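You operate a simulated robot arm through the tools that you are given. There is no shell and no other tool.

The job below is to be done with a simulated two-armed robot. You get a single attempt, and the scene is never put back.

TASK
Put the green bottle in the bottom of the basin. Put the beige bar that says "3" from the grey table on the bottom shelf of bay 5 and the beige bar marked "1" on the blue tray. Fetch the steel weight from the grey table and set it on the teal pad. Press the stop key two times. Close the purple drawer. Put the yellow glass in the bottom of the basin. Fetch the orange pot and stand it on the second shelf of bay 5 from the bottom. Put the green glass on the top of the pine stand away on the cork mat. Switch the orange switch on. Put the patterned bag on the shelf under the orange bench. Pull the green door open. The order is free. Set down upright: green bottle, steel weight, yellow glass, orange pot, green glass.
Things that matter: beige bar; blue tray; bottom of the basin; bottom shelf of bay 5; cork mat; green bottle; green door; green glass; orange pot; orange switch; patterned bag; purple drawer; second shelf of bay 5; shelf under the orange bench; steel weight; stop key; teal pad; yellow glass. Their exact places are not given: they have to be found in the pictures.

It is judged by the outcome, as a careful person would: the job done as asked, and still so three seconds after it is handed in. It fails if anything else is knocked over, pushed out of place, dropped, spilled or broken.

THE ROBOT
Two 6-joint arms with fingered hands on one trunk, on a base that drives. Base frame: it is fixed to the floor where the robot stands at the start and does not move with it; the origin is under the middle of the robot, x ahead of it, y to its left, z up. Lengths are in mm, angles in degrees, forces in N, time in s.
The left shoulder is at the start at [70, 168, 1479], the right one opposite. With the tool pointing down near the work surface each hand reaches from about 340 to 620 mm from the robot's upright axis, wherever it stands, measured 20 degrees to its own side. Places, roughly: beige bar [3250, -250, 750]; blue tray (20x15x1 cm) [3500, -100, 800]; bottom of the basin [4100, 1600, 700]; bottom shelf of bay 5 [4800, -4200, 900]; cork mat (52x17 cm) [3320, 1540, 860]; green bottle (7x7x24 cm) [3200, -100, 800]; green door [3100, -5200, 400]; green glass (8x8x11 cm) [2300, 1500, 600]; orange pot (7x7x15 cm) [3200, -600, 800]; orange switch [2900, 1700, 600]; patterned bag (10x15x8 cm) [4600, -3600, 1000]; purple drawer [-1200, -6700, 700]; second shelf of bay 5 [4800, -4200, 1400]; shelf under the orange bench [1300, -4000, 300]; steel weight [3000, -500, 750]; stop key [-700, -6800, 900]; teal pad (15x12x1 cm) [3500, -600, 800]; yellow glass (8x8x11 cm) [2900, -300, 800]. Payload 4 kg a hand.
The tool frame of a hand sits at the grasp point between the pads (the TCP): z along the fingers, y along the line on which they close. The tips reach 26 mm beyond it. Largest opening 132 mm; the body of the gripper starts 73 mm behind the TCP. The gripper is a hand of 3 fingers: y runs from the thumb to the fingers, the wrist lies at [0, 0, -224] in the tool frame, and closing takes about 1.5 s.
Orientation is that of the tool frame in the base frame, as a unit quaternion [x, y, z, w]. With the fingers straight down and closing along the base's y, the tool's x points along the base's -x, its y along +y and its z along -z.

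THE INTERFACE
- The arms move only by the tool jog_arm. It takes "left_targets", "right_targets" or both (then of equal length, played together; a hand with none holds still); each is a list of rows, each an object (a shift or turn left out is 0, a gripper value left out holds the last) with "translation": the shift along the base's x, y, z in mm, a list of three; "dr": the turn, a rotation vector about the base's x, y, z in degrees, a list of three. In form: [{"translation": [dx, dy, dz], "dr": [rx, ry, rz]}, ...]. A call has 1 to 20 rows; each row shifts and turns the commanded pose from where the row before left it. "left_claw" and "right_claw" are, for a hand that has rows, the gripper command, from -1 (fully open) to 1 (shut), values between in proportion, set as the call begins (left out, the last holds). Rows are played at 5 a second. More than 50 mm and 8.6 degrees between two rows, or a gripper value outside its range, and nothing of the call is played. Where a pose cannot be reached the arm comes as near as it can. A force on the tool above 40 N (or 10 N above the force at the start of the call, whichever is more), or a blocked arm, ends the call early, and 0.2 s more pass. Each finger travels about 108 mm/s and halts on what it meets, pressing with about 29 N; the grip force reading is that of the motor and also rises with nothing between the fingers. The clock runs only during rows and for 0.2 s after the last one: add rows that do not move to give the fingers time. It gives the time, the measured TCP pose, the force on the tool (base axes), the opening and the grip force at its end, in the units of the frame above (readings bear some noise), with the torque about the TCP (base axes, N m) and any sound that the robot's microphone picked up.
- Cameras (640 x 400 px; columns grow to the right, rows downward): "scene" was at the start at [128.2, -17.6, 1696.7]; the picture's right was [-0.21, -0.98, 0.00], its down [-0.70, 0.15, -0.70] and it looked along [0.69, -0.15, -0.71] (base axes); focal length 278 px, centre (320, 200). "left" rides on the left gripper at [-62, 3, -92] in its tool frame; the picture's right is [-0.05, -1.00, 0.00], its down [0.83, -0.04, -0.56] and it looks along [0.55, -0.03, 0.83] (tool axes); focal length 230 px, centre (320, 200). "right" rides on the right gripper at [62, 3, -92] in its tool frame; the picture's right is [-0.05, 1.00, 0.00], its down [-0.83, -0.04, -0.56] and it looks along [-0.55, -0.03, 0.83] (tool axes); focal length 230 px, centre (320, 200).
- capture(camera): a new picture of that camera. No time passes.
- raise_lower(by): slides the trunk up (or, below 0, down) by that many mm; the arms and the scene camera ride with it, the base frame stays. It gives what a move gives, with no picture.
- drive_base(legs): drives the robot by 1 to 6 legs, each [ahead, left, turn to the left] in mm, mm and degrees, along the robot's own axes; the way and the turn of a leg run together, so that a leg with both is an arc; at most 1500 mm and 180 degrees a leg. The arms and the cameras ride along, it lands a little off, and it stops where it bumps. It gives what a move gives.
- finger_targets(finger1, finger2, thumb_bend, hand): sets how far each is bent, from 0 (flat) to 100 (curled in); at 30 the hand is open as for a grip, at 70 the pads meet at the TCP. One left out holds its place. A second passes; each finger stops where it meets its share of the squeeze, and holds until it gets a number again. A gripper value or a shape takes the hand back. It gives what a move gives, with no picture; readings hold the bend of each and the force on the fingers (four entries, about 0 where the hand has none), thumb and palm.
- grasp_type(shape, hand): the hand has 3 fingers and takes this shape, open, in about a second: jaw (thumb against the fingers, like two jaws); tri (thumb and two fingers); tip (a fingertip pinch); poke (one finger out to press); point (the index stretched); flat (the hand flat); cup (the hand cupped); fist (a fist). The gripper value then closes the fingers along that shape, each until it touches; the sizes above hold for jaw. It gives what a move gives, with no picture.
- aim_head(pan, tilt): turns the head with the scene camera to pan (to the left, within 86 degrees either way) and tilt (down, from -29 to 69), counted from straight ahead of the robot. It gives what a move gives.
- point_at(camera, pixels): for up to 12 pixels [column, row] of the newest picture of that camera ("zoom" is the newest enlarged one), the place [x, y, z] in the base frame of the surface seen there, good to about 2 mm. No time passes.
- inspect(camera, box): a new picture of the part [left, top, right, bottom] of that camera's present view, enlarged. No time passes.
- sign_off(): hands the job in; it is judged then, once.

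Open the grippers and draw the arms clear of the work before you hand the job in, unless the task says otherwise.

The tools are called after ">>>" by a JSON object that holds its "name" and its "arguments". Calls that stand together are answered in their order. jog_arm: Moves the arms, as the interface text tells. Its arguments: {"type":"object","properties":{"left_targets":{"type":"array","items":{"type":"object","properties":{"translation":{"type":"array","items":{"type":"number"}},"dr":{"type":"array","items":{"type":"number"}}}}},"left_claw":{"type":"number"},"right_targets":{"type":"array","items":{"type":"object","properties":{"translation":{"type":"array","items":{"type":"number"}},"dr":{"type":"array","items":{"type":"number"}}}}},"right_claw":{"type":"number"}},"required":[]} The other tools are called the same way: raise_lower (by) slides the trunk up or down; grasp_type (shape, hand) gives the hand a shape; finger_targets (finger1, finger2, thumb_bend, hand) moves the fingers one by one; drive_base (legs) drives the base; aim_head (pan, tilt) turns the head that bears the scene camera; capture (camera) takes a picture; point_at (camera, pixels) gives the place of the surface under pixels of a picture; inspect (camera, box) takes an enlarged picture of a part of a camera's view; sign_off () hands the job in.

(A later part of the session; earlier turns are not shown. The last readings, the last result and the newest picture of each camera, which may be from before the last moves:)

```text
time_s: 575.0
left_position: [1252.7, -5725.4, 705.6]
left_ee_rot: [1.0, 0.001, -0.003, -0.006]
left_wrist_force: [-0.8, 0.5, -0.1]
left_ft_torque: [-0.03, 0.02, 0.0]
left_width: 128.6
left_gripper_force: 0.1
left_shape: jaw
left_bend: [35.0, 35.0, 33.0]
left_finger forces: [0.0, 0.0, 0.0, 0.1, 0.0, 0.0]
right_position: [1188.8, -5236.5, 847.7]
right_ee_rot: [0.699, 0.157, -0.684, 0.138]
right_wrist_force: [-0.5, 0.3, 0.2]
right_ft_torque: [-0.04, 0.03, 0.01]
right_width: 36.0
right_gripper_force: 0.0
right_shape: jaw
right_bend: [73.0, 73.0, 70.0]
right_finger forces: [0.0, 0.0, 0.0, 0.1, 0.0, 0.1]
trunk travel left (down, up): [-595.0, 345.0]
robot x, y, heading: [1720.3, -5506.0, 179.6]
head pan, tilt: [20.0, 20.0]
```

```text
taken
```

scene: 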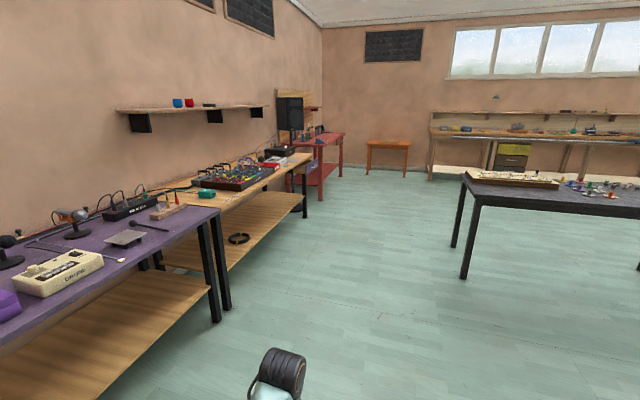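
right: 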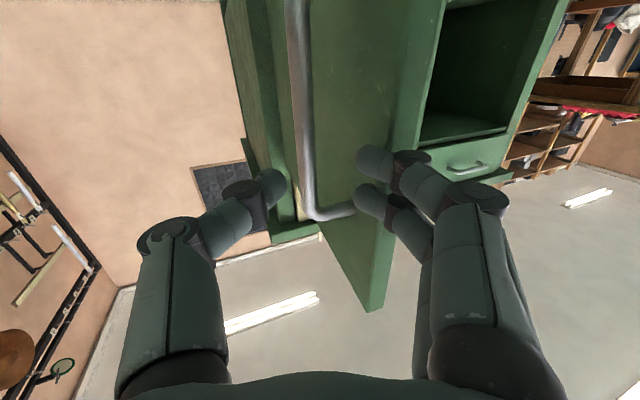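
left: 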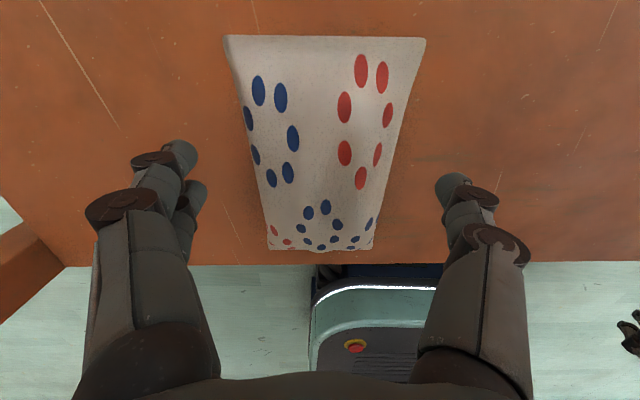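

I zoom in on the wooden bench with the purple drawer at its far end.

>>> {"name": "inspect", "arguments": {"camera": "scene", "box": [170, 130, 350, 250]}}

>>> {"name": "point_at", "arguments": {"camera": "scene", "pixels": [[310, 158], [313, 172], [305, 212], [225, 300], [240, 185], [285, 162], [205, 210], [220, 205], [260, 170]]}}

```text
3.33 times, centred on (260, 190) of scene
```

zoom: 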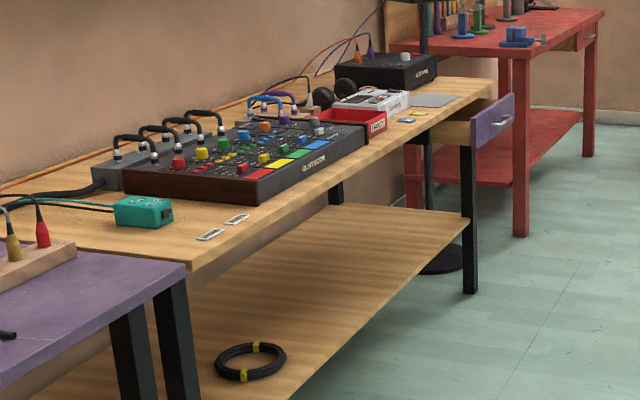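

```text
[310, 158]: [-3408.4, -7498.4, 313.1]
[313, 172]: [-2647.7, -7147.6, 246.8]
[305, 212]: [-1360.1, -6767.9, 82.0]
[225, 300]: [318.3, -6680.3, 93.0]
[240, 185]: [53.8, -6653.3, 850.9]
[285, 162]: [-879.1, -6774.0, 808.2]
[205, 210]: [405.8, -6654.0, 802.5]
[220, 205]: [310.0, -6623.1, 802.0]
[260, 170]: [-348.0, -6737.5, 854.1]
```

I drive west to x≈−700 and turn left to face the bench.

>>> {"name": "drive_base", "arguments": {"legs": [[1450, 0, 0], [970, 0, 0], [0, 0, 90.4]]}}

>>> {"name": "raise_lower", "arguments": {"by": 345}}

>>> {"name": "aim_head", "arguments": {"pan": 0, "tilt": 35}}

>>> {"name": "capture", "arguments": {"camera": "scene"}}

```text
time_s: 590.6
left_position: [-462.2, -5953.6, 706.1]
left_ee_rot: [0.705, 0.71, -0.006, -0.002]
left_wrist_force: [0.0, -0.8, 0.3]
left_ft_torque: [0.0, -0.01, 0.0]
left_width: 128.7
left_gripper_force: 0.1
left_shape: jaw
left_bend: [35.0, 35.0, 33.0]
left_finger forces: [0.1, 0.0, 0.1, 0.0, 0.1, 0.0]
right_position: [-950.7, -6020.1, 848.0]
right_ee_rot: [0.381, 0.607, -0.383, 0.583]
right_wrist_force: [0.7, 0.7, 0.2]
right_ft_torque: [0.04, 0.0, 0.01]
right_width: 36.2
right_gripper_force: 0.0
right_shape: jaw
right_bend: [73.0, 73.0, 70.0]
right_finger forces: [0.0, 0.1, 0.0, 0.0, 0.0, 0.0]
trunk travel left (down, up): [-595.0, 345.0]
robot x, y, heading: [-680.8, -5487.0, -90.1]
head pan, tilt: [20.0, 20.0]
```

```text
time_s: 594.0
left_position: [-462.3, -5953.0, 1050.6]
left_ee_rot: [0.705, 0.709, -0.007, -0.001]
left_wrist_force: [-0.3, -0.2, 0.0]
left_ft_torque: [-0.02, -0.04, 0.01]
left_width: 128.7
left_gripper_force: 0.1
left_shape: jaw
left_bend: [35.0, 35.0, 33.0]
left_finger forces: [0.0, 0.0, 0.0, 0.1, 0.0, 0.0]
right_position: [-950.5, -6020.3, 1194.8]
right_ee_rot: [0.381, 0.606, -0.383, 0.583]
right_wrist_force: [0.1, -0.2, -0.6]
right_ft_torque: [-0.01, 0.02, 0.02]
right_width: 35.8
right_gripper_force: 0.0
right_shape: jaw
right_bend: [73.0, 73.0, 70.0]
right_finger forces: [0.1, 0.0, 0.0, 0.1, 0.0, 0.0]
trunk travel left (down, up): [-940.0, 0.0]
robot x, y, heading: [-681.6, -5485.0, -90.3]
head pan, tilt: [20.0, 20.0]
```

```text
time_s: 594.8
left_position: [-461.8, -5954.2, 1051.8]
left_ee_rot: [0.705, 0.709, -0.007, -0.001]
left_wrist_force: [0.2, 0.2, -0.5]
left_ft_torque: [-0.01, -0.03, 0.02]
left_width: 128.7
left_gripper_force: 0.1
left_shape: jaw
left_bend: [35.0, 35.0, 33.0]
left_finger forces: [0.1, 0.1, 0.0, 0.0, 0.1, 0.0]
right_position: [-951.0, -6021.1, 1194.1]
right_ee_rot: [0.381, 0.606, -0.384, 0.583]
right_wrist_force: [0.3, 0.2, -0.4]
right_ft_torque: [-0.01, 0.02, -0.01]
right_width: 35.9
right_gripper_force: 0.1
right_shape: jaw
right_bend: [73.0, 73.0, 70.0]
right_finger forces: [0.1, 0.0, 0.0, 0.0, 0.1, 0.1]
trunk travel left (down, up): [-940.0, 0.0]
robot x, y, heading: [-680.5, -5486.0, -90.2]
head pan, tilt: [0.0, 35.0]
```

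```text
taken
```

scene: 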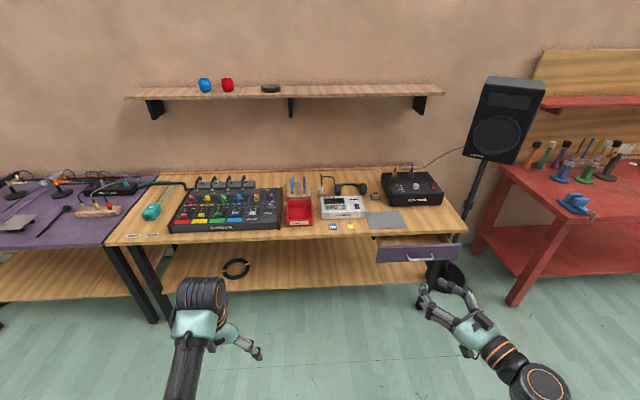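

The purple drawer is at (418,250), partly pulled out; the white device at (342,205) has keys. I zoom in on both.

>>> {"name": "inspect", "arguments": {"camera": "scene", "box": [300, 180, 400, 240]}}

>>> {"name": "inspect", "arguments": {"camera": "scene", "box": [360, 200, 480, 280]}}

>>> {"name": "inspect", "arguments": {"camera": "scene", "box": [165, 170, 325, 250]}}

```text
6.40 times, centred on (350, 210) of scene
```

zoom: 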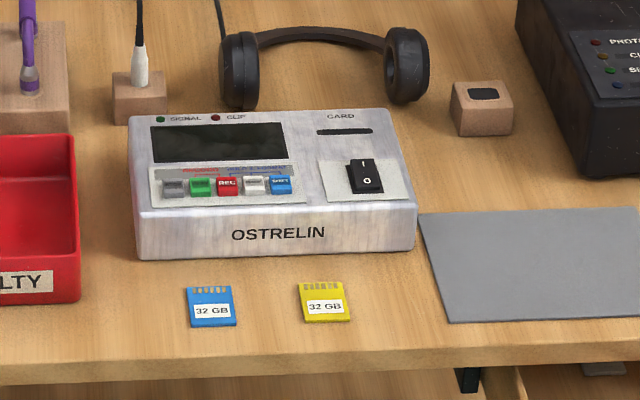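

```text
5.00 times, centred on (420, 240) of scene
```

zoom: 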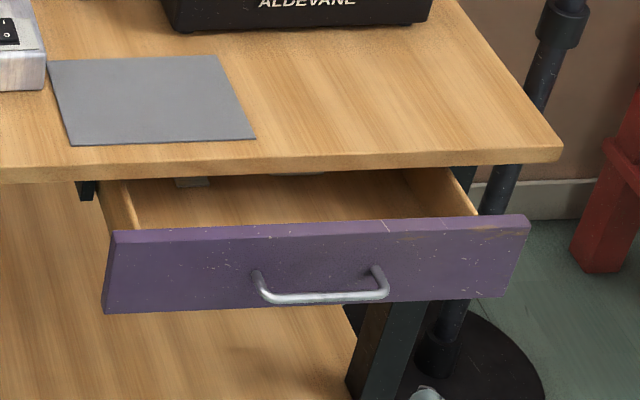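

```text
4.00 times, centred on (245, 210) of scene
```

zoom: 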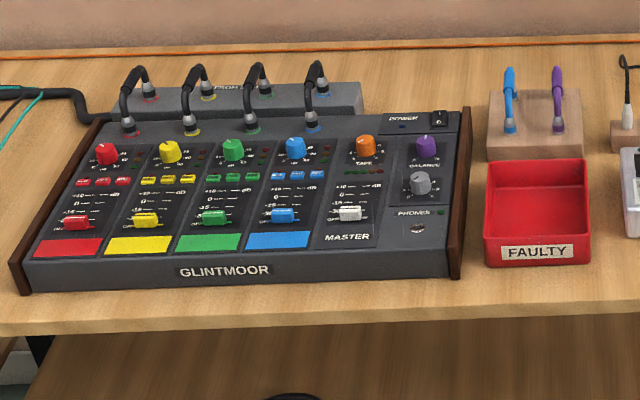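

The recorder "OSTRELIN" has five small keys. I zoom much closer to read their labels.

>>> {"name": "inspect", "arguments": {"camera": "scene", "box": [320, 198, 352, 216]}}

>>> {"name": "inspect", "arguments": {"camera": "scene", "box": [322, 204, 338, 213]}}

>>> {"name": "inspect", "arguments": {"camera": "scene", "box": [334, 203, 350, 212]}}

```text
16.00 times, centred on (336, 207) of scene
```

zoom: 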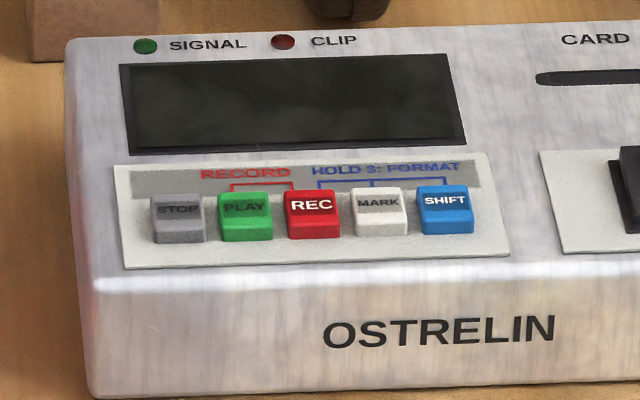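

```text
16.00 times, centred on (330, 208) of scene
```

zoom: 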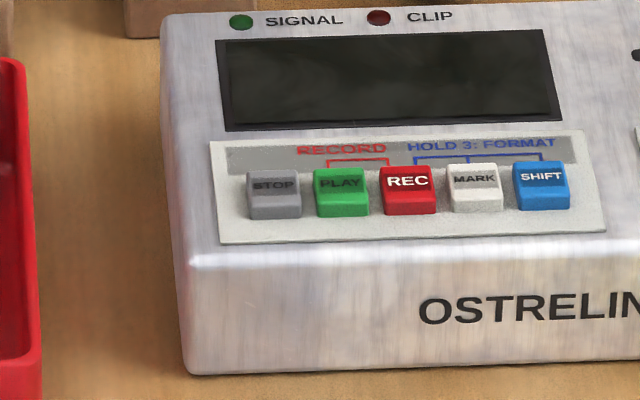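

```text
16.00 times, centred on (342, 208) of scene
```

zoom: 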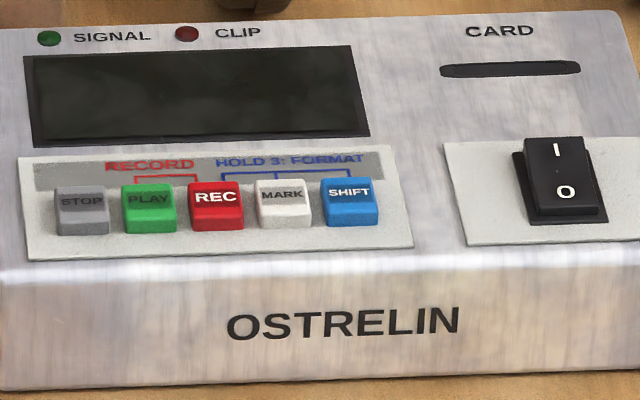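

STOP is the leftmost grey key. I measure the keys' positions and heights.

>>> {"name": "point_at", "arguments": {"camera": "zoom", "pixels": [[82, 200], [60, 195], [104, 195], [82, 225], [150, 198], [128, 195], [172, 195], [215, 195], [30, 230], [10, 255], [350, 195], [82, 188]]}}

>>> {"name": "point_at", "arguments": {"camera": "scene", "pixels": [[380, 245], [420, 250], [460, 247], [420, 262], [381, 262], [430, 259], [450, 225], [378, 237], [463, 233], [418, 240]]}}

```text
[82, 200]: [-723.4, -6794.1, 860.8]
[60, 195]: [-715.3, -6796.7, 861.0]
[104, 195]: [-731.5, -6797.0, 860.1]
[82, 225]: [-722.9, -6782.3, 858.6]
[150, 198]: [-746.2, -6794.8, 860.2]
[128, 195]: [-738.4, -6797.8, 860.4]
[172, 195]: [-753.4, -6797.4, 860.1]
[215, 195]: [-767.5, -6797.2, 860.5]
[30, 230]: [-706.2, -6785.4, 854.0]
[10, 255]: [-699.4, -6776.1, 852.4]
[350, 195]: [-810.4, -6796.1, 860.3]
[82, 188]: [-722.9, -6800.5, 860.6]
```

```text
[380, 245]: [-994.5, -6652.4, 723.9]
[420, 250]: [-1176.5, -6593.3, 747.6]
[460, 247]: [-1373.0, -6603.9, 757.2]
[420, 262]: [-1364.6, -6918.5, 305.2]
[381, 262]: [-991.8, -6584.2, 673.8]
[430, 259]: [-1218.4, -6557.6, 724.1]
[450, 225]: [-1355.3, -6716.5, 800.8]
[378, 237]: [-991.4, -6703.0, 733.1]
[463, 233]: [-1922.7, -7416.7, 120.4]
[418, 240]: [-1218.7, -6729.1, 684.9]
```

STOP: centre (−723,−6795), top z 861, PLAY starts at x −738. First the drawer: its purple front is at y≈−6593 with the handle at (−1180,−6557,724). I straighten the right hand's yaw, close it, and lower the trunk.

>>> {"name": "jog_arm", "arguments": {"right_targets": [{"dr": [0, 0, -8.3]}, {"dr": [0, 0, -8.3]}, {"dr": [0, 0, -8.3]}, {}, {}], "right_claw": 1}}

>>> {"name": "raise_lower", "arguments": {"by": -400}}

>>> {"name": "raise_lower", "arguments": {"by": -75}}

>>> {"name": "point_at", "arguments": {"camera": "scene", "pixels": [[420, 233], [400, 236], [440, 235], [345, 240], [400, 225]]}}

```text
time_s: 596.0
left_position: [-463.0, -5954.0, 1050.5]
left_ee_rot: [0.706, 0.709, -0.006, -0.002]
left_wrist_force: [-0.1, -0.2, -0.1]
left_ft_torque: [-0.02, -0.01, -0.02]
left_width: 128.4
left_gripper_force: 0.0
left_shape: jaw
left_bend: [35.0, 35.0, 33.0]
left_finger forces: [0.1, 0.0, 0.1, 0.0, 0.0, 0.0]
right_position: [-949.9, -6020.0, 1194.0]
right_ee_rot: [0.503, 0.509, -0.501, 0.487]
right_wrist_force: [0.8, 1.1, 0.9]
right_ft_torque: [-0.01, -0.01, -0.03]
right_width: 0.0
right_gripper_force: 28.8
right_shape: jaw
right_bend: [66.0, 66.0, 67.0]
right_finger forces: [0.0, 0.0, 0.1, 0.0, 0.0, 0.1]
trunk travel left (down, up): [-940.0, 0.0]
robot x, y, heading: [-685.1, -5482.7, -90.3]
head pan, tilt: [0.0, 35.0]
```

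```text
time_s: 599.9
left_position: [-462.5, -5952.6, 650.9]
left_ee_rot: [0.706, 0.709, -0.007, -0.002]
left_wrist_force: [-0.4, 0.7, 0.0]
left_ft_torque: [-0.02, -0.02, 0.01]
left_width: 128.6
left_gripper_force: 0.0
left_shape: jaw
left_bend: [35.0, 35.0, 33.0]
left_finger forces: [0.0, 0.0, 0.0, 0.0, 0.0, 0.0]
right_position: [-950.5, -6021.5, 794.6]
right_ee_rot: [0.503, 0.509, -0.501, 0.487]
right_wrist_force: [0.4, 0.6, -0.3]
right_ft_torque: [0.03, 0.0, 0.01]
right_width: 0.1
right_gripper_force: 28.9
right_shape: jaw
right_bend: [66.0, 66.0, 67.0]
right_finger forces: [0.0, 0.0, 0.0, 0.1, 0.0, 0.1]
trunk travel left (down, up): [-540.0, 400.0]
robot x, y, heading: [-687.5, -5484.0, -90.1]
head pan, tilt: [0.0, 35.0]
```

```text
time_s: 601.0
left_position: [-461.3, -5953.0, 576.6]
left_ee_rot: [0.705, 0.709, -0.007, -0.002]
left_wrist_force: [0.4, -0.5, 0.9]
left_ft_torque: [0.0, 0.01, -0.02]
left_width: 128.5
left_gripper_force: 0.0
left_shape: jaw
left_bend: [35.0, 35.0, 33.0]
left_finger forces: [0.1, 0.0, 0.1, 0.1, 0.2, 0.1]
right_position: [-949.0, -6020.2, 718.7]
right_ee_rot: [0.503, 0.51, -0.501, 0.486]
right_wrist_force: [0.3, 0.3, 0.2]
right_ft_torque: [0.03, 0.01, 0.03]
right_width: 0.0
right_gripper_force: 28.8
right_shape: jaw
right_bend: [66.0, 66.0, 67.0]
right_finger forces: [0.0, 0.2, 0.1, 0.1, 0.0, 0.0]
trunk travel left (down, up): [-465.0, 475.0]
robot x, y, heading: [-680.4, -5484.6, -90.4]
head pan, tilt: [0.0, 35.0]
```

```text
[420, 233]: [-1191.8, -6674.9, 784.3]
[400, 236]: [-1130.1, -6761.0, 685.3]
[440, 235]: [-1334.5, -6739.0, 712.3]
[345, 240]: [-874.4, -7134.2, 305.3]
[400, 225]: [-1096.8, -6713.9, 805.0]
```

The bench edge is at y≈−6675, so the drawer stands out about 80 mm. I side-step right 231 mm and drive ahead 470 mm, stopping short of the handle.

>>> {"name": "drive_base", "arguments": {"legs": [[0, -231, 0.4], [470, 0, 0]]}}

>>> {"name": "aim_head", "arguments": {"pan": -20, "tilt": 35}}

>>> {"name": "capture", "arguments": {"camera": "scene"}}

>>> {"name": "capture", "arguments": {"camera": "right"}}

```text
time_s: 605.2
left_position: [-689.6, -6429.3, 576.1]
left_ee_rot: [0.702, 0.712, -0.006, -0.003]
left_wrist_force: [1.0, -0.6, -0.9]
left_ft_torque: [0.02, 0.03, 0.02]
left_width: 128.4
left_gripper_force: 0.1
left_shape: jaw
left_bend: [35.0, 35.0, 33.0]
left_finger forces: [0.1, 0.0, 0.0, 0.1, 0.0, 0.0]
right_position: [-1176.2, -6500.4, 717.0]
right_ee_rot: [0.502, 0.512, -0.499, 0.488]
right_wrist_force: [-0.3, -0.3, -0.3]
right_ft_torque: [-0.03, -0.02, 0.03]
right_width: 0.0
right_gripper_force: 28.9
right_shape: jaw
right_bend: [66.0, 66.0, 67.0]
right_finger forces: [0.1, 0.1, 0.1, 0.1, 0.1, 0.1]
trunk travel left (down, up): [-465.0, 475.0]
robot x, y, heading: [-915.9, -5959.3, -89.3]
head pan, tilt: [0.0, 35.0]
```

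```text
time_s: 606.0
left_position: [-690.2, -6427.9, 575.7]
left_ee_rot: [0.702, 0.712, -0.007, 0.0]
left_wrist_force: [-0.1, 0.2, 0.2]
left_ft_torque: [0.0, 0.01, 0.01]
left_width: 128.7
left_gripper_force: 0.0
left_shape: jaw
left_bend: [35.0, 35.0, 33.0]
left_finger forces: [0.1, 0.0, 0.1, 0.1, 0.0, 0.1]
right_position: [-1176.6, -6500.5, 717.8]
right_ee_rot: [0.502, 0.512, -0.499, 0.487]
right_wrist_force: [-0.8, 0.2, 0.2]
right_ft_torque: [-0.01, 0.0, 0.01]
right_width: 0.0
right_gripper_force: 27.9
right_shape: jaw
right_bend: [66.0, 66.0, 67.0]
right_finger forces: [0.0, 0.0, 0.0, 0.1, 0.1, 0.0]
trunk travel left (down, up): [-465.0, 475.0]
robot x, y, heading: [-911.1, -5961.5, -89.4]
head pan, tilt: [-20.0, 35.0]
```

```text
taken
```

scene: 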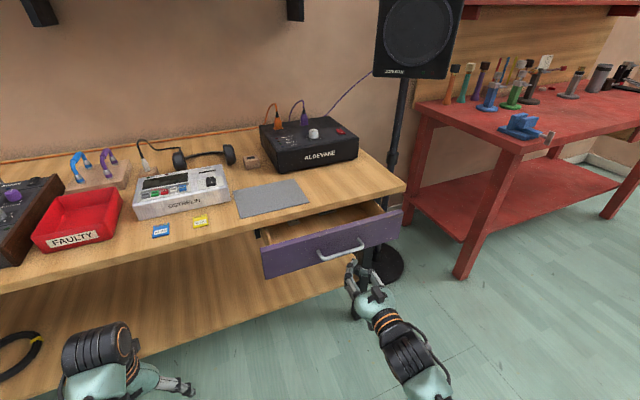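

```text
taken
```

right: 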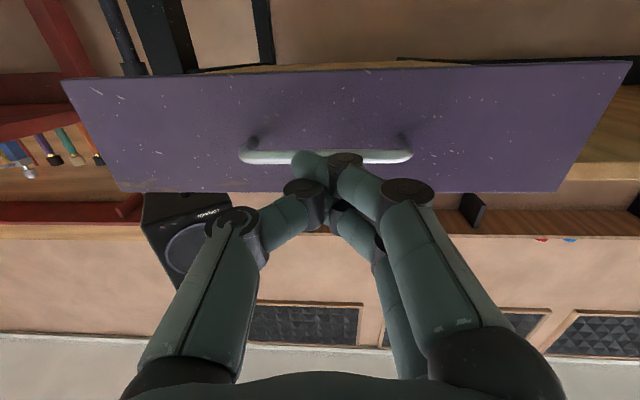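

The fist is centred before the handle (col 325). I push ahead with the arm in small steps.

>>> {"name": "jog_arm", "arguments": {"right_targets": [{"translation": [0, -15, 0]}, {"translation": [0, -15, 0]}, {"translation": [0, -12, 0]}, {"translation": [0, -12, 0]}, {"translation": [0, -12, 0]}, {"translation": [0, -12, 0]}]}}

>>> {"name": "capture", "arguments": {"camera": "scene"}}

```text
time_s: 607.4
left_position: [-688.7, -6428.9, 576.6]
left_ee_rot: [0.702, 0.712, -0.007, -0.002]
left_wrist_force: [-0.1, 0.2, 0.0]
left_ft_torque: [-0.01, 0.01, -0.03]
left_width: 128.5
left_gripper_force: 0.0
left_shape: jaw
left_bend: [35.0, 35.0, 33.0]
left_finger forces: [0.0, 0.1, 0.0, 0.0, 0.0, 0.0]
right_position: [-1176.3, -6578.6, 719.1]
right_ee_rot: [0.501, 0.512, -0.498, 0.488]
right_wrist_force: [0.4, -0.2, 0.3]
right_ft_torque: [0.0, -0.02, -0.03]
right_width: 0.0
right_gripper_force: 28.7
right_shape: jaw
right_bend: [66.0, 66.0, 67.0]
right_finger forces: [0.0, 0.1, 0.0, 0.0, 0.1, 0.1]
trunk travel left (down, up): [-465.0, 475.0]
robot x, y, heading: [-909.9, -5961.5, -89.5]
head pan, tilt: [-20.0, 35.0]
```

```text
taken
```

scene: 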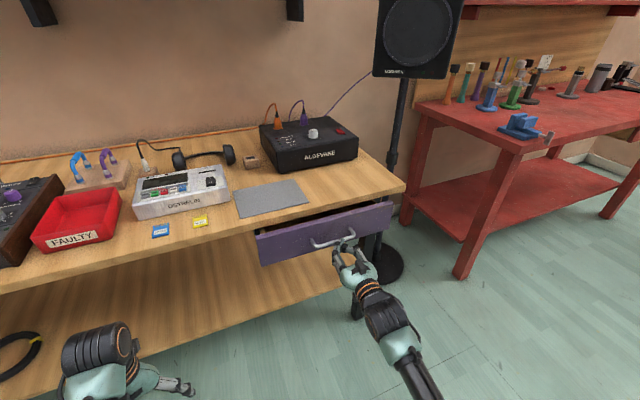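

The drawer is sliding in. I keep pushing until it meets its stop.

>>> {"name": "jog_arm", "arguments": {"right_targets": [{"translation": [0, -12, 0]}, {"translation": [0, -12, 0]}, {"translation": [0, -10, 0]}, {"translation": [0, -8, 0]}, {"translation": [0, -6, 0]}, {"translation": [0, -5, 0]}]}}

>>> {"name": "capture", "arguments": {"camera": "scene"}}

```text
time_s: 608.8
left_position: [-689.5, -6428.4, 576.4]
left_ee_rot: [0.702, 0.712, -0.006, -0.001]
left_wrist_force: [-0.1, 0.4, 0.1]
left_ft_torque: [-0.02, -0.04, -0.01]
left_width: 128.6
left_gripper_force: 0.1
left_shape: jaw
left_bend: [35.0, 35.0, 33.0]
left_finger forces: [0.0, 0.0, 0.1, 0.0, 0.1, 0.0]
right_position: [-1176.8, -6630.0, 717.4]
right_ee_rot: [0.501, 0.512, -0.498, 0.489]
right_wrist_force: [-0.8, 1.3, 0.0]
right_ft_torque: [-0.03, 0.0, 0.0]
right_width: 0.0
right_gripper_force: 28.7
right_shape: jaw
right_bend: [66.0, 66.0, 67.0]
right_finger forces: [0.0, 0.0, 0.0, 0.0, 0.0, 0.1]
trunk travel left (down, up): [-465.0, 475.0]
robot x, y, heading: [-914.0, -5961.5, -89.9]
head pan, tilt: [-20.0, 35.0]
```

```text
taken
```

scene: 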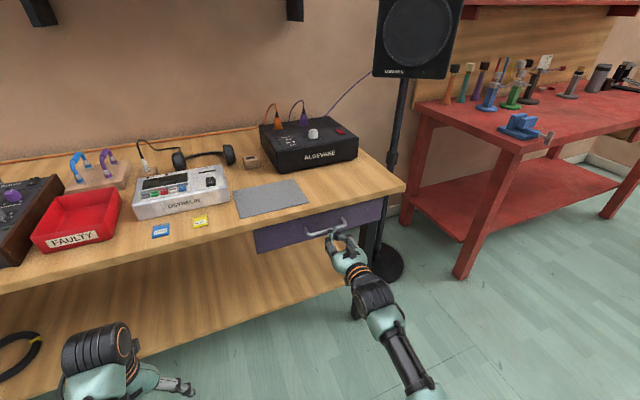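

Nearly shut, with no stop force yet. I push on in 5 mm steps.

>>> {"name": "jog_arm", "arguments": {"right_targets": [{"translation": [0, -6, 0]}, {"translation": [0, -6, 0]}, {"translation": [0, -5, 0]}, {"translation": [0, -5, 0]}, {"translation": [0, -4, 0]}, {"translation": [0, -4, 0]}]}}

>>> {"name": "inspect", "arguments": {"camera": "scene", "box": [230, 170, 420, 280]}}

```text
time_s: 610.2
left_position: [-689.9, -6428.0, 575.8]
left_ee_rot: [0.702, 0.712, -0.008, -0.002]
left_wrist_force: [0.1, 0.7, 0.0]
left_ft_torque: [0.03, 0.04, 0.02]
left_width: 128.6
left_gripper_force: 0.1
left_shape: jaw
left_bend: [35.0, 35.0, 33.0]
left_finger forces: [0.1, 0.0, 0.0, 0.0, 0.0, 0.0]
right_position: [-1175.6, -6660.4, 718.1]
right_ee_rot: [0.502, 0.512, -0.499, 0.487]
right_wrist_force: [0.2, 1.1, 0.1]
right_ft_torque: [-0.02, 0.0, 0.04]
right_width: 0.0
right_gripper_force: 29.2
right_shape: jaw
right_bend: [66.0, 66.0, 67.0]
right_finger forces: [0.0, 0.0, 0.1, 0.0, 0.1, 0.1]
trunk travel left (down, up): [-465.0, 475.0]
robot x, y, heading: [-914.5, -5965.3, -89.4]
head pan, tilt: [-20.0, 35.0]
```

```text
3.37 times, centred on (325, 225) of scene
```

zoom: 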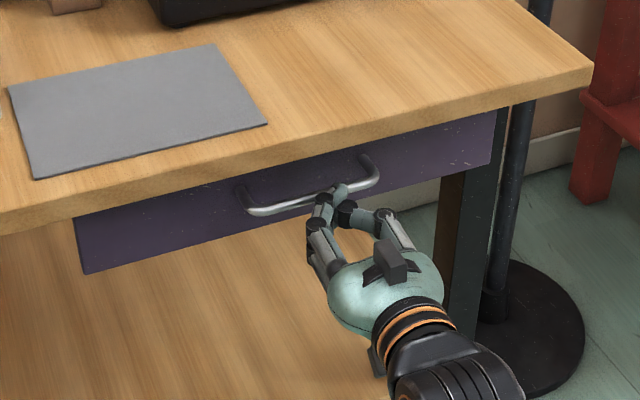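

The panel is going under the bench edge and still slides freely. I push on, watching the force.

>>> {"name": "jog_arm", "arguments": {"right_targets": [{"translation": [0, -5, 0]}, {"translation": [0, -5, 0]}, {"translation": [0, -5, 0]}, {"translation": [0, -5, 0]}, {"translation": [0, -5, 0]}, {"translation": [0, -5, 0]}]}}

>>> {"name": "inspect", "arguments": {"camera": "scene", "box": [230, 170, 420, 280]}}

```text
time_s: 611.4
left_position: [-691.7, -6426.7, 578.0]
left_ee_rot: [0.704, 0.711, -0.008, 0.0]
left_wrist_force: [0.0, -0.2, 0.4]
left_ft_torque: [0.03, 0.0, 0.01]
left_width: 128.6
left_gripper_force: 0.1
left_shape: jaw
left_bend: [35.0, 35.0, 33.0]
left_finger forces: [0.1, 0.0, 0.0, 0.1, 0.0, 0.0]
right_position: [-1181.0, -6677.8, 718.3]
right_ee_rot: [0.502, 0.511, -0.5, 0.486]
right_wrist_force: [-4.5, 22.6, 3.5]
right_ft_torque: [-0.15, -0.05, 0.19]
right_width: 0.0
right_gripper_force: 28.4
right_shape: jaw
right_bend: [68.0, 68.0, 76.0]
right_finger forces: [0.0, 0.1, 0.0, 0.0, 45.8, 0.0]
trunk travel left (down, up): [-465.0, 475.0]
robot x, y, heading: [-908.8, -5960.5, -89.9]
head pan, tilt: [-20.0, 35.0]
stopped in row 5 (right hand): the force on the tool passed its limit at 44 N (the readings are from after the stop); the commanded pose is now the measured one
```

```text
3.37 times, centred on (325, 225) of scene
```

zoom: 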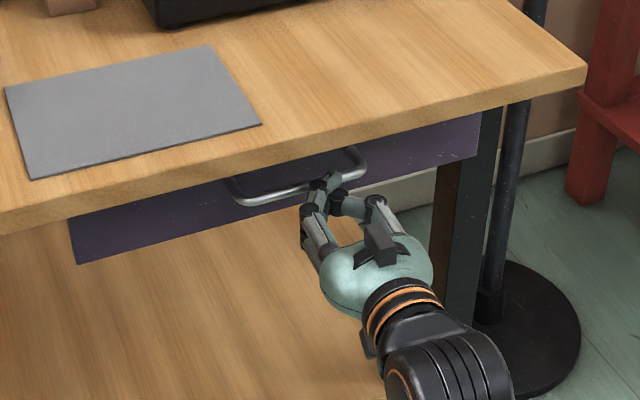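

The push met the stop (44 N): the drawer is shut. I withdraw gently and verify that it stays closed.

>>> {"name": "jog_arm", "arguments": {"right_targets": [{"translation": [0, 10, 0]}, {"translation": [0, 20, 0]}, {"translation": [0, 30, 0]}, {"translation": [0, 40, 0]}]}}

>>> {"name": "inspect", "arguments": {"camera": "scene", "box": [230, 170, 420, 280]}}

>>> {"name": "point_at", "arguments": {"camera": "zoom", "pixels": [[130, 230], [200, 215], [420, 150], [460, 135], [110, 250], [300, 195]]}}

```text
time_s: 612.4
left_position: [-691.7, -6428.5, 576.6]
left_ee_rot: [0.702, 0.712, -0.007, -0.002]
left_wrist_force: [0.1, 0.1, 0.4]
left_ft_torque: [-0.04, -0.01, 0.0]
left_width: 128.9
left_gripper_force: 0.0
left_shape: jaw
left_bend: [35.0, 35.0, 33.0]
left_finger forces: [0.0, 0.0, 0.1, 0.0, 0.0, 0.0]
right_position: [-1180.8, -6580.3, 714.7]
right_ee_rot: [0.502, 0.513, -0.498, 0.486]
right_wrist_force: [0.2, -0.1, -0.7]
right_ft_torque: [0.02, 0.01, -0.01]
right_width: 0.0
right_gripper_force: 29.1
right_shape: jaw
right_bend: [68.0, 68.0, 74.0]
right_finger forces: [0.0, 0.1, 0.0, 0.1, 0.0, 0.1]
trunk travel left (down, up): [-465.0, 475.0]
robot x, y, heading: [-916.6, -5961.5, -89.8]
head pan, tilt: [-20.0, 35.0]
```

```text
3.37 times, centred on (325, 225) of scene
```

zoom: 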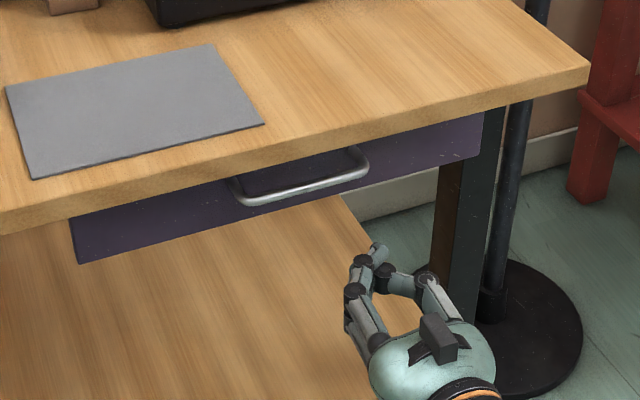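

```text
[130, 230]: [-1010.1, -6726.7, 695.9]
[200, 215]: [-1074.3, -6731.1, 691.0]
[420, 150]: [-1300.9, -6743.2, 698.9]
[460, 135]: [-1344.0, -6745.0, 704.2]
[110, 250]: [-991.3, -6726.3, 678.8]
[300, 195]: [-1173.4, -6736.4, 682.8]
```

The drawer front now sits at y≈−6735 under the bench, closed. Now the STOP key: I back off, raise the trunk, pull the right hand in and shape the left hand with one finger out.

>>> {"name": "drive_base", "arguments": {"legs": [[-300, 0, 0]]}}

>>> {"name": "raise_lower", "arguments": {"by": 400}}

>>> {"name": "jog_arm", "arguments": {"right_targets": [{"translation": [0, 35, 0]}, {"translation": [0, 35, 0]}, {"translation": [0, 35, 0]}]}}

>>> {"name": "finger_targets", "arguments": {"hand": "left", "finger1": 30, "finger2": 100, "thumb_bend": 100}}

>>> {"name": "capture", "arguments": {"camera": "left"}}

```text
time_s: 614.5
left_position: [-690.2, -6120.4, 576.3]
left_ee_rot: [0.701, 0.713, -0.007, -0.002]
left_wrist_force: [-0.2, 0.0, -0.1]
left_ft_torque: [0.03, -0.03, 0.01]
left_width: 128.4
left_gripper_force: 0.0
left_shape: jaw
left_bend: [35.0, 35.0, 33.0]
left_finger forces: [0.1, 0.0, 0.0, 0.1, 0.1, 0.1]
right_position: [-1178.0, -6277.0, 715.7]
right_ee_rot: [0.501, 0.514, -0.497, 0.488]
right_wrist_force: [0.0, -0.4, 0.4]
right_ft_torque: [0.02, 0.03, 0.05]
right_width: 0.0
right_gripper_force: 29.2
right_shape: jaw
right_bend: [68.0, 68.0, 74.0]
right_finger forces: [0.1, 0.1, 0.0, 0.1, 0.1, 0.1]
trunk travel left (down, up): [-465.0, 475.0]
robot x, y, heading: [-915.5, -5654.3, -89.5]
head pan, tilt: [-20.0, 35.0]
```

```text
time_s: 618.3
left_position: [-689.9, -6120.5, 975.6]
left_ee_rot: [0.7, 0.714, -0.007, -0.002]
left_wrist_force: [-0.2, -0.4, -0.5]
left_ft_torque: [-0.01, 0.02, 0.0]
left_width: 128.6
left_gripper_force: 0.1
left_shape: jaw
left_bend: [35.0, 35.0, 33.0]
left_finger forces: [0.0, 0.0, 0.0, 0.0, 0.0, 0.0]
right_position: [-1178.4, -6278.0, 1114.2]
right_ee_rot: [0.502, 0.514, -0.497, 0.486]
right_wrist_force: [1.1, -0.3, 0.3]
right_ft_torque: [0.02, 0.02, 0.01]
right_width: 0.0
right_gripper_force: 28.4
right_shape: jaw
right_bend: [68.0, 68.0, 74.0]
right_finger forces: [0.0, 0.1, 0.0, 0.0, 0.1, 0.1]
trunk travel left (down, up): [-865.0, 75.0]
robot x, y, heading: [-912.4, -5657.3, -89.5]
head pan, tilt: [-20.0, 35.0]
```

```text
time_s: 619.1
left_position: [-689.7, -6121.7, 976.3]
left_ee_rot: [0.701, 0.713, -0.007, -0.002]
left_wrist_force: [-0.7, -0.2, 0.8]
left_ft_torque: [-0.01, 0.0, 0.02]
left_width: 128.7
left_gripper_force: 0.0
left_shape: jaw
left_bend: [35.0, 35.0, 33.0]
left_finger forces: [0.0, 0.0, 0.0, 0.0, 0.1, 0.1]
right_position: [-1179.7, -6172.3, 1116.5]
right_ee_rot: [0.501, 0.514, -0.497, 0.487]
right_wrist_force: [0.2, 0.8, 0.2]
right_ft_torque: [0.0, 0.0, -0.03]
right_width: 0.0
right_gripper_force: 29.6
right_shape: jaw
right_bend: [68.0, 68.0, 74.0]
right_finger forces: [0.0, 0.1, 0.1, 0.0, 0.0, 0.1]
trunk travel left (down, up): [-865.0, 75.0]
robot x, y, heading: [-917.4, -5657.9, -89.5]
head pan, tilt: [-20.0, 35.0]
```

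```text
time_s: 620.1
left_position: [-690.4, -6120.8, 976.6]
left_ee_rot: [0.701, 0.713, -0.006, -0.002]
left_wrist_force: [0.3, 0.4, 0.0]
left_ft_torque: [0.01, -0.02, -0.01]
left_width: 46.9
left_gripper_force: 0.0
left_shape: fingers
left_bend: [30.0, 91.0, 91.0]
left_finger forces: [0.0, 0.0, 0.0, 0.0, 0.0, 0.1]
right_position: [-1180.0, -6173.0, 1114.1]
right_ee_rot: [0.501, 0.515, -0.497, 0.487]
right_wrist_force: [-0.3, 0.3, -0.1]
right_ft_torque: [0.01, 0.0, -0.03]
right_width: 0.0
right_gripper_force: 29.4
right_shape: jaw
right_bend: [68.0, 68.0, 74.0]
right_finger forces: [0.0, 0.0, 0.0, 0.1, 0.0, 0.0]
trunk travel left (down, up): [-865.0, 75.0]
robot x, y, heading: [-917.7, -5652.8, -89.8]
head pan, tilt: [-20.0, 35.0]
```

```text
taken
```

left: 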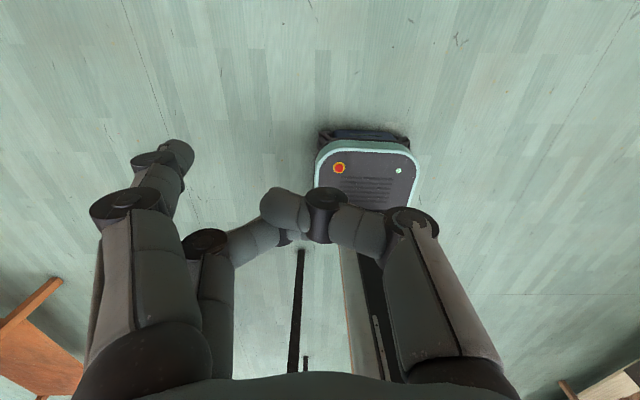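

One finger is out (tip at (180,153) in the left view), the others curled in. I measure the tip and the curled parts.

>>> {"name": "point_at", "arguments": {"camera": "left", "pixels": [[180, 148], [185, 155], [175, 150], [190, 160], [180, 160], [270, 205], [285, 240], [320, 200], [255, 235]]}}

```text
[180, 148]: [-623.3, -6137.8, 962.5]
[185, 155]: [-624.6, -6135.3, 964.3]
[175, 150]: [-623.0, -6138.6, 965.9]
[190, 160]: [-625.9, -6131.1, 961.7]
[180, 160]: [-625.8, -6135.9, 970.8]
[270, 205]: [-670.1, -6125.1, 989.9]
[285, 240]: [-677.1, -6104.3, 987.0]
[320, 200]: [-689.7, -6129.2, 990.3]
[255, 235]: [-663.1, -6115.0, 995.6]
```

The tip is offset (+66,−16,−22) from the TCP. I turn the left hand 90° clockwise here in free space so that the finger points away from me and only it reaches over the recorder.

>>> {"name": "jog_arm", "arguments": {"left_targets": [{"dr": [0, 0, -8.2]}, {"dr": [0, 0, -8.2]}, {"dr": [0, 0, -8.2]}, {"dr": [0, 0, -8.2]}, {"dr": [0, 0, -8.2]}, {"dr": [0, 0, -8.2]}, {"dr": [0, 0, -8.2]}, {"dr": [0, 0, -8.2]}, {"dr": [0, 0, -8.2]}, {"dr": [0, 0, -8.2]}, {"dr": [0, 0, -8]}]}}

>>> {"name": "capture", "arguments": {"camera": "left"}}

```text
time_s: 622.5
left_position: [-689.8, -6121.1, 974.4]
left_ee_rot: [1.0, 0.008, -0.003, -0.007]
left_wrist_force: [0.2, -0.1, -0.4]
left_ft_torque: [-0.01, -0.03, -0.02]
left_width: 47.3
left_gripper_force: 0.1
left_shape: fingers
left_bend: [30.0, 91.0, 91.0]
left_finger forces: [0.1, 0.0, 0.0, 0.0, 0.0, 0.0]
right_position: [-1178.9, -6173.7, 1116.5]
right_ee_rot: [0.501, 0.514, -0.497, 0.487]
right_wrist_force: [-0.5, 0.1, -0.3]
right_ft_torque: [-0.01, 0.02, -0.01]
right_width: 0.0
right_gripper_force: 28.9
right_shape: jaw
right_bend: [68.0, 68.0, 74.0]
right_finger forces: [0.1, 0.0, 0.1, 0.0, 0.0, 0.1]
trunk travel left (down, up): [-865.0, 75.0]
robot x, y, heading: [-912.0, -5652.8, -89.4]
head pan, tilt: [-20.0, 35.0]
```

```text
taken
```

left: 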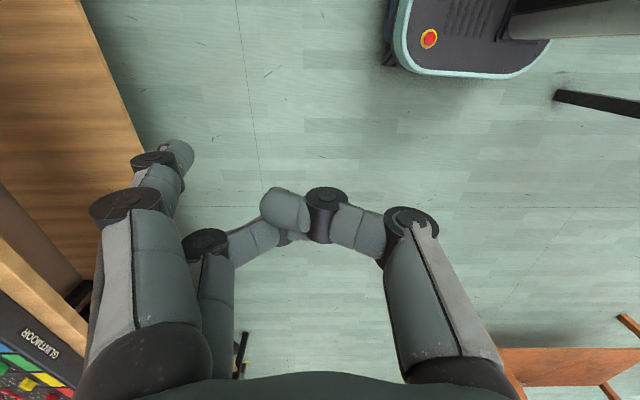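

Turned as planned. I measure the fingertip again in this orientation.

>>> {"name": "point_at", "arguments": {"camera": "left", "pixels": [[180, 146], [186, 152], [176, 150], [190, 158], [183, 145], [188, 168]]}}

>>> {"name": "drive_base", "arguments": {"legs": [[380, 0, -0.6]]}}

>>> {"name": "aim_head", "arguments": {"pan": 15, "tilt": 45}}

>>> {"name": "capture", "arguments": {"camera": "scene"}}

```text
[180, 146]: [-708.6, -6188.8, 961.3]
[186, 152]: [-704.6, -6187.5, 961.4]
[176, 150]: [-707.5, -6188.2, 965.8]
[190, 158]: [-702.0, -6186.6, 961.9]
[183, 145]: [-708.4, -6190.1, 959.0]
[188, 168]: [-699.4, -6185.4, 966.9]
```

```text
time_s: 624.9
left_position: [-696.4, -6496.2, 976.9]
left_ee_rot: [1.0, 0.003, -0.003, -0.005]
left_wrist_force: [-0.5, -0.2, -0.3]
left_ft_torque: [-0.02, 0.01, 0.01]
left_width: 46.8
left_gripper_force: 0.1
left_shape: fingers
left_bend: [30.0, 91.0, 91.0]
left_finger forces: [0.1, 0.0, 0.0, 0.0, 0.1, 0.0]
right_position: [-1183.6, -6542.8, 1116.3]
right_ee_rot: [0.505, 0.511, -0.5, 0.484]
right_wrist_force: [0.3, 0.0, -0.3]
right_ft_torque: [0.0, 0.02, 0.05]
right_width: 0.0
right_gripper_force: 29.2
right_shape: jaw
right_bend: [68.0, 68.0, 74.0]
right_finger forces: [0.1, 0.0, 0.1, 0.0, 0.0, 0.0]
trunk travel left (down, up): [-865.0, 75.0]
robot x, y, heading: [-911.5, -6029.4, -89.9]
head pan, tilt: [-20.0, 35.0]
```

```text
time_s: 625.9
left_position: [-694.7, -6498.3, 976.5]
left_ee_rot: [1.0, 0.003, -0.004, -0.006]
left_wrist_force: [-0.5, -0.2, 1.3]
left_ft_torque: [0.02, 0.0, -0.02]
left_width: 47.4
left_gripper_force: 0.1
left_shape: fingers
left_bend: [30.0, 91.0, 91.0]
left_finger forces: [0.0, 0.0, 0.0, 0.0, 0.1, 0.0]
right_position: [-1185.1, -6544.5, 1116.1]
right_ee_rot: [0.504, 0.511, -0.5, 0.484]
right_wrist_force: [0.2, -1.1, -0.2]
right_ft_torque: [0.01, 0.0, 0.03]
right_width: 0.0
right_gripper_force: 29.4
right_shape: jaw
right_bend: [68.0, 68.0, 74.0]
right_finger forces: [0.0, 0.1, 0.1, 0.0, 0.0, 0.0]
trunk travel left (down, up): [-865.0, 75.0]
robot x, y, heading: [-917.8, -6030.8, -90.2]
head pan, tilt: [15.0, 45.0]
```

```text
taken
```

scene: 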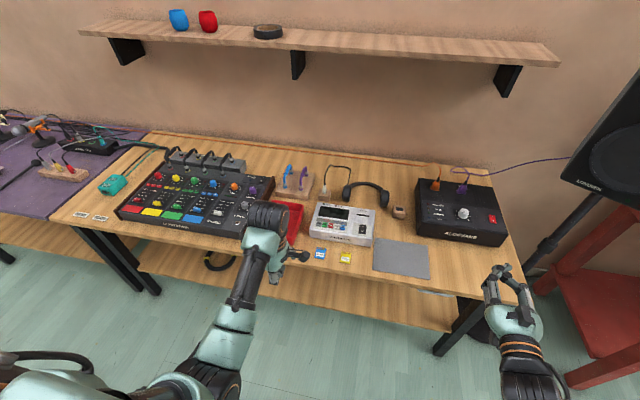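

The finger (tip near (298,256)) is over the bench's front. I drive ahead 150 mm, then measure the STOP key again from here.

>>> {"name": "drive_base", "arguments": {"legs": [[150, 0, 0]]}}

>>> {"name": "capture", "arguments": {"camera": "scene"}}

>>> {"name": "inspect", "arguments": {"camera": "scene", "box": [270, 200, 400, 300]}}

```text
time_s: 627.2
left_position: [-696.1, -6643.0, 977.5]
left_ee_rot: [1.0, 0.003, -0.003, -0.005]
left_wrist_force: [0.6, -0.2, 1.7]
left_ft_torque: [0.02, -0.02, 0.02]
left_width: 47.3
left_gripper_force: 0.0
left_shape: fingers
left_bend: [30.0, 91.0, 91.0]
left_finger forces: [0.0, 0.0, 0.0, 0.0, 0.1, 0.1]
right_position: [-1185.9, -6689.7, 1116.5]
right_ee_rot: [0.504, 0.511, -0.501, 0.484]
right_wrist_force: [-0.4, 0.3, 0.0]
right_ft_torque: [0.02, -0.02, -0.01]
right_width: 0.0
right_gripper_force: 28.7
right_shape: jaw
right_bend: [68.0, 68.0, 74.0]
right_finger forces: [0.0, 0.0, 0.0, 0.1, 0.0, 0.0]
trunk travel left (down, up): [-865.0, 75.0]
robot x, y, heading: [-916.1, -6174.4, -90.3]
head pan, tilt: [15.0, 45.0]
```

```text
taken
```

scene: 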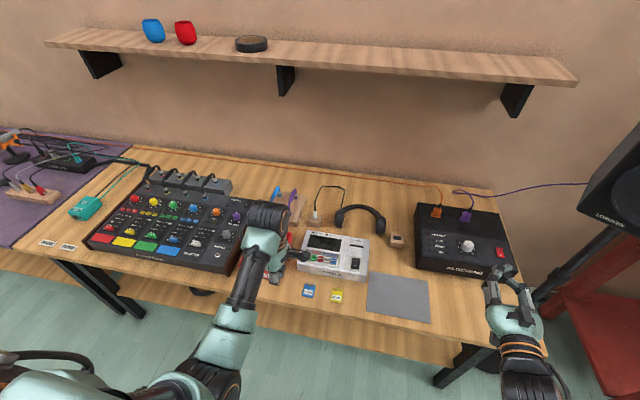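

```text
4.00 times, centred on (335, 250) of scene
```

zoom: 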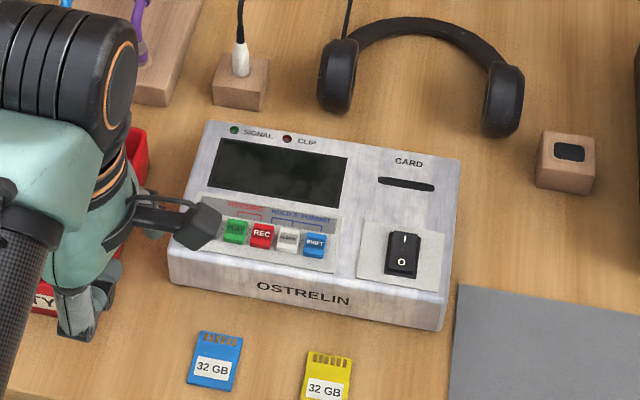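

The hand's camera block hides STOP, but the neighbouring keys are visible. I check PLAY/REC positions from here to confirm the coordinates.

>>> {"name": "point_at", "arguments": {"camera": "zoom", "pixels": [[236, 228], [228, 222], [244, 225], [262, 232], [288, 236], [315, 240], [222, 232], [250, 226]]}}

>>> {"name": "capture", "arguments": {"camera": "left"}}

```text
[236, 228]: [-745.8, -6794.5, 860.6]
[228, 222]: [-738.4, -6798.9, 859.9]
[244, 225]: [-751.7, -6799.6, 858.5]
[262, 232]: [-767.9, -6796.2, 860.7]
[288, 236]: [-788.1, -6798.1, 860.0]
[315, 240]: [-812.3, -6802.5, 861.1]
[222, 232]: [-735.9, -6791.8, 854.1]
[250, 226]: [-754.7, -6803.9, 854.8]
```

```text
taken
```

left: 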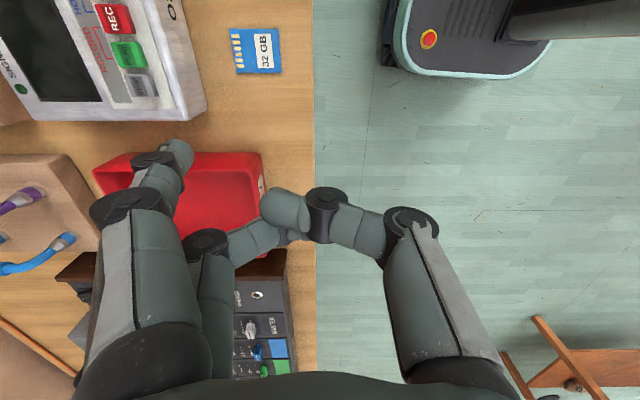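

The left camera itself sees STOP at (140,85) beside the fingertip. I measure it there.

>>> {"name": "point_at", "arguments": {"camera": "left", "pixels": [[140, 85], [133, 82], [147, 88], [138, 78], [143, 92], [128, 55], [180, 146], [186, 150], [176, 152]]}}

>>> {"name": "inspect", "arguments": {"camera": "left", "box": [60, 0, 240, 200]}}

```text
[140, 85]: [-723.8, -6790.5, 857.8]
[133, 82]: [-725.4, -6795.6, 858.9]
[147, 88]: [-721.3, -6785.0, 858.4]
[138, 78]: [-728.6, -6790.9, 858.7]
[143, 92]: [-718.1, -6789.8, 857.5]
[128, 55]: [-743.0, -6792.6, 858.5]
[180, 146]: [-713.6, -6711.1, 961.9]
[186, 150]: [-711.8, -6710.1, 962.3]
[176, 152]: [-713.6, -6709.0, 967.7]
```

```text
2.00 times, centred on (150, 100) of left
```

zoom: 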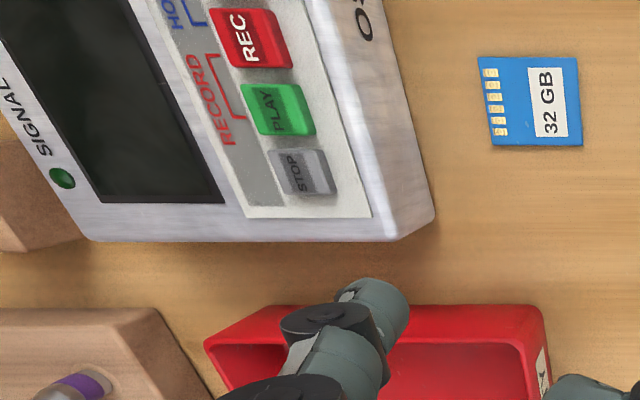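

STOP is at about (−723,−6793,859); the tip is now at (−713,−6711,≈953). I move the hand (−7,−82) so that the tip is above STOP, slightly on the side away from PLAY.

>>> {"name": "jog_arm", "arguments": {"left_targets": [{"translation": [-3, -28, 0]}, {"translation": [-2, -27, 0]}, {"translation": [-2, -27, 0]}, {"translation": [0, 0, -20]}, {"translation": [0, 0, -20]}, {"translation": [0, 0, -20]}, {}]}}

>>> {"name": "capture", "arguments": {"camera": "left"}}

>>> {"name": "inspect", "arguments": {"camera": "scene", "box": [250, 190, 390, 300]}}

```text
time_s: 628.8
left_position: [-702.8, -6726.6, 915.8]
left_ee_rot: [1.0, 0.002, -0.004, -0.005]
left_wrist_force: [-0.4, -0.6, 0.5]
left_ft_torque: [-0.04, -0.01, 0.02]
left_width: 47.0
left_gripper_force: 0.0
left_shape: fingers
left_bend: [30.0, 91.0, 91.0]
left_finger forces: [0.0, 0.0, 0.1, 0.0, 0.1, 0.0]
right_position: [-1184.0, -6690.5, 1116.2]
right_ee_rot: [0.505, 0.511, -0.5, 0.483]
right_wrist_force: [-0.3, -0.2, -0.3]
right_ft_torque: [0.02, 0.01, 0.02]
right_width: 0.0
right_gripper_force: 28.7
right_shape: jaw
right_bend: [68.0, 68.0, 74.0]
right_finger forces: [0.1, 0.0, 0.1, 0.0, 0.0, 0.0]
trunk travel left (down, up): [-865.0, 75.0]
robot x, y, heading: [-914.6, -6176.0, -90.2]
head pan, tilt: [15.0, 45.0]
```

```text
taken
```

left: 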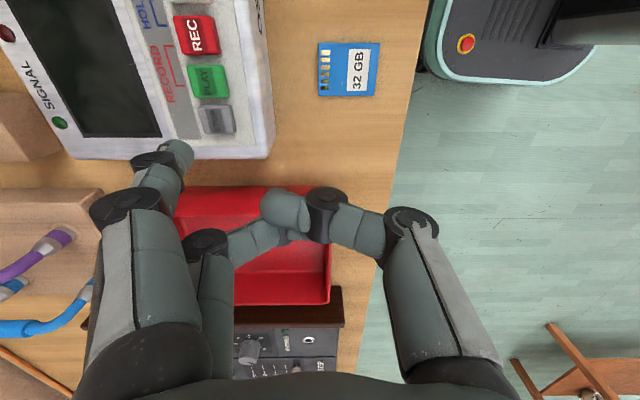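

```text
3.64 times, centred on (320, 245) of scene
```

zoom: 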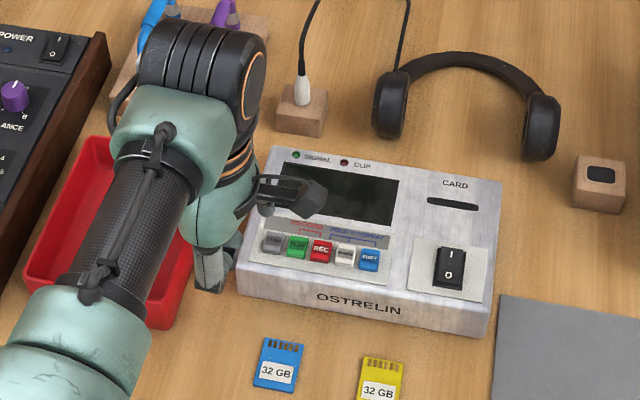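

Both fingertip (268,208) and STOP key (273,243) are visible. I measure the tip in both views to verify alignment.

>>> {"name": "point_at", "arguments": {"camera": "zoom", "pixels": [[268, 208], [266, 203], [270, 213], [273, 243], [265, 241], [281, 244]]}}

>>> {"name": "point_at", "arguments": {"camera": "left", "pixels": [[180, 146], [186, 150], [217, 120], [205, 112], [228, 128], [190, 160]]}}

```text
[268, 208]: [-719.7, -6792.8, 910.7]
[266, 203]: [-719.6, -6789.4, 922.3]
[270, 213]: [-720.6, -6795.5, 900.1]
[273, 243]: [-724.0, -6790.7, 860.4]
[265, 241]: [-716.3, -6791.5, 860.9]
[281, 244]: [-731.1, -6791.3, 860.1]
```

```text
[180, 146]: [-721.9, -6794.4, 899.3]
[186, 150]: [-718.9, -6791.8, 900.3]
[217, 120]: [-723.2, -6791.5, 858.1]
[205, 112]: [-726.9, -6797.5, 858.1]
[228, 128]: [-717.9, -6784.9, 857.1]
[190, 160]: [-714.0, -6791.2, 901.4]
```

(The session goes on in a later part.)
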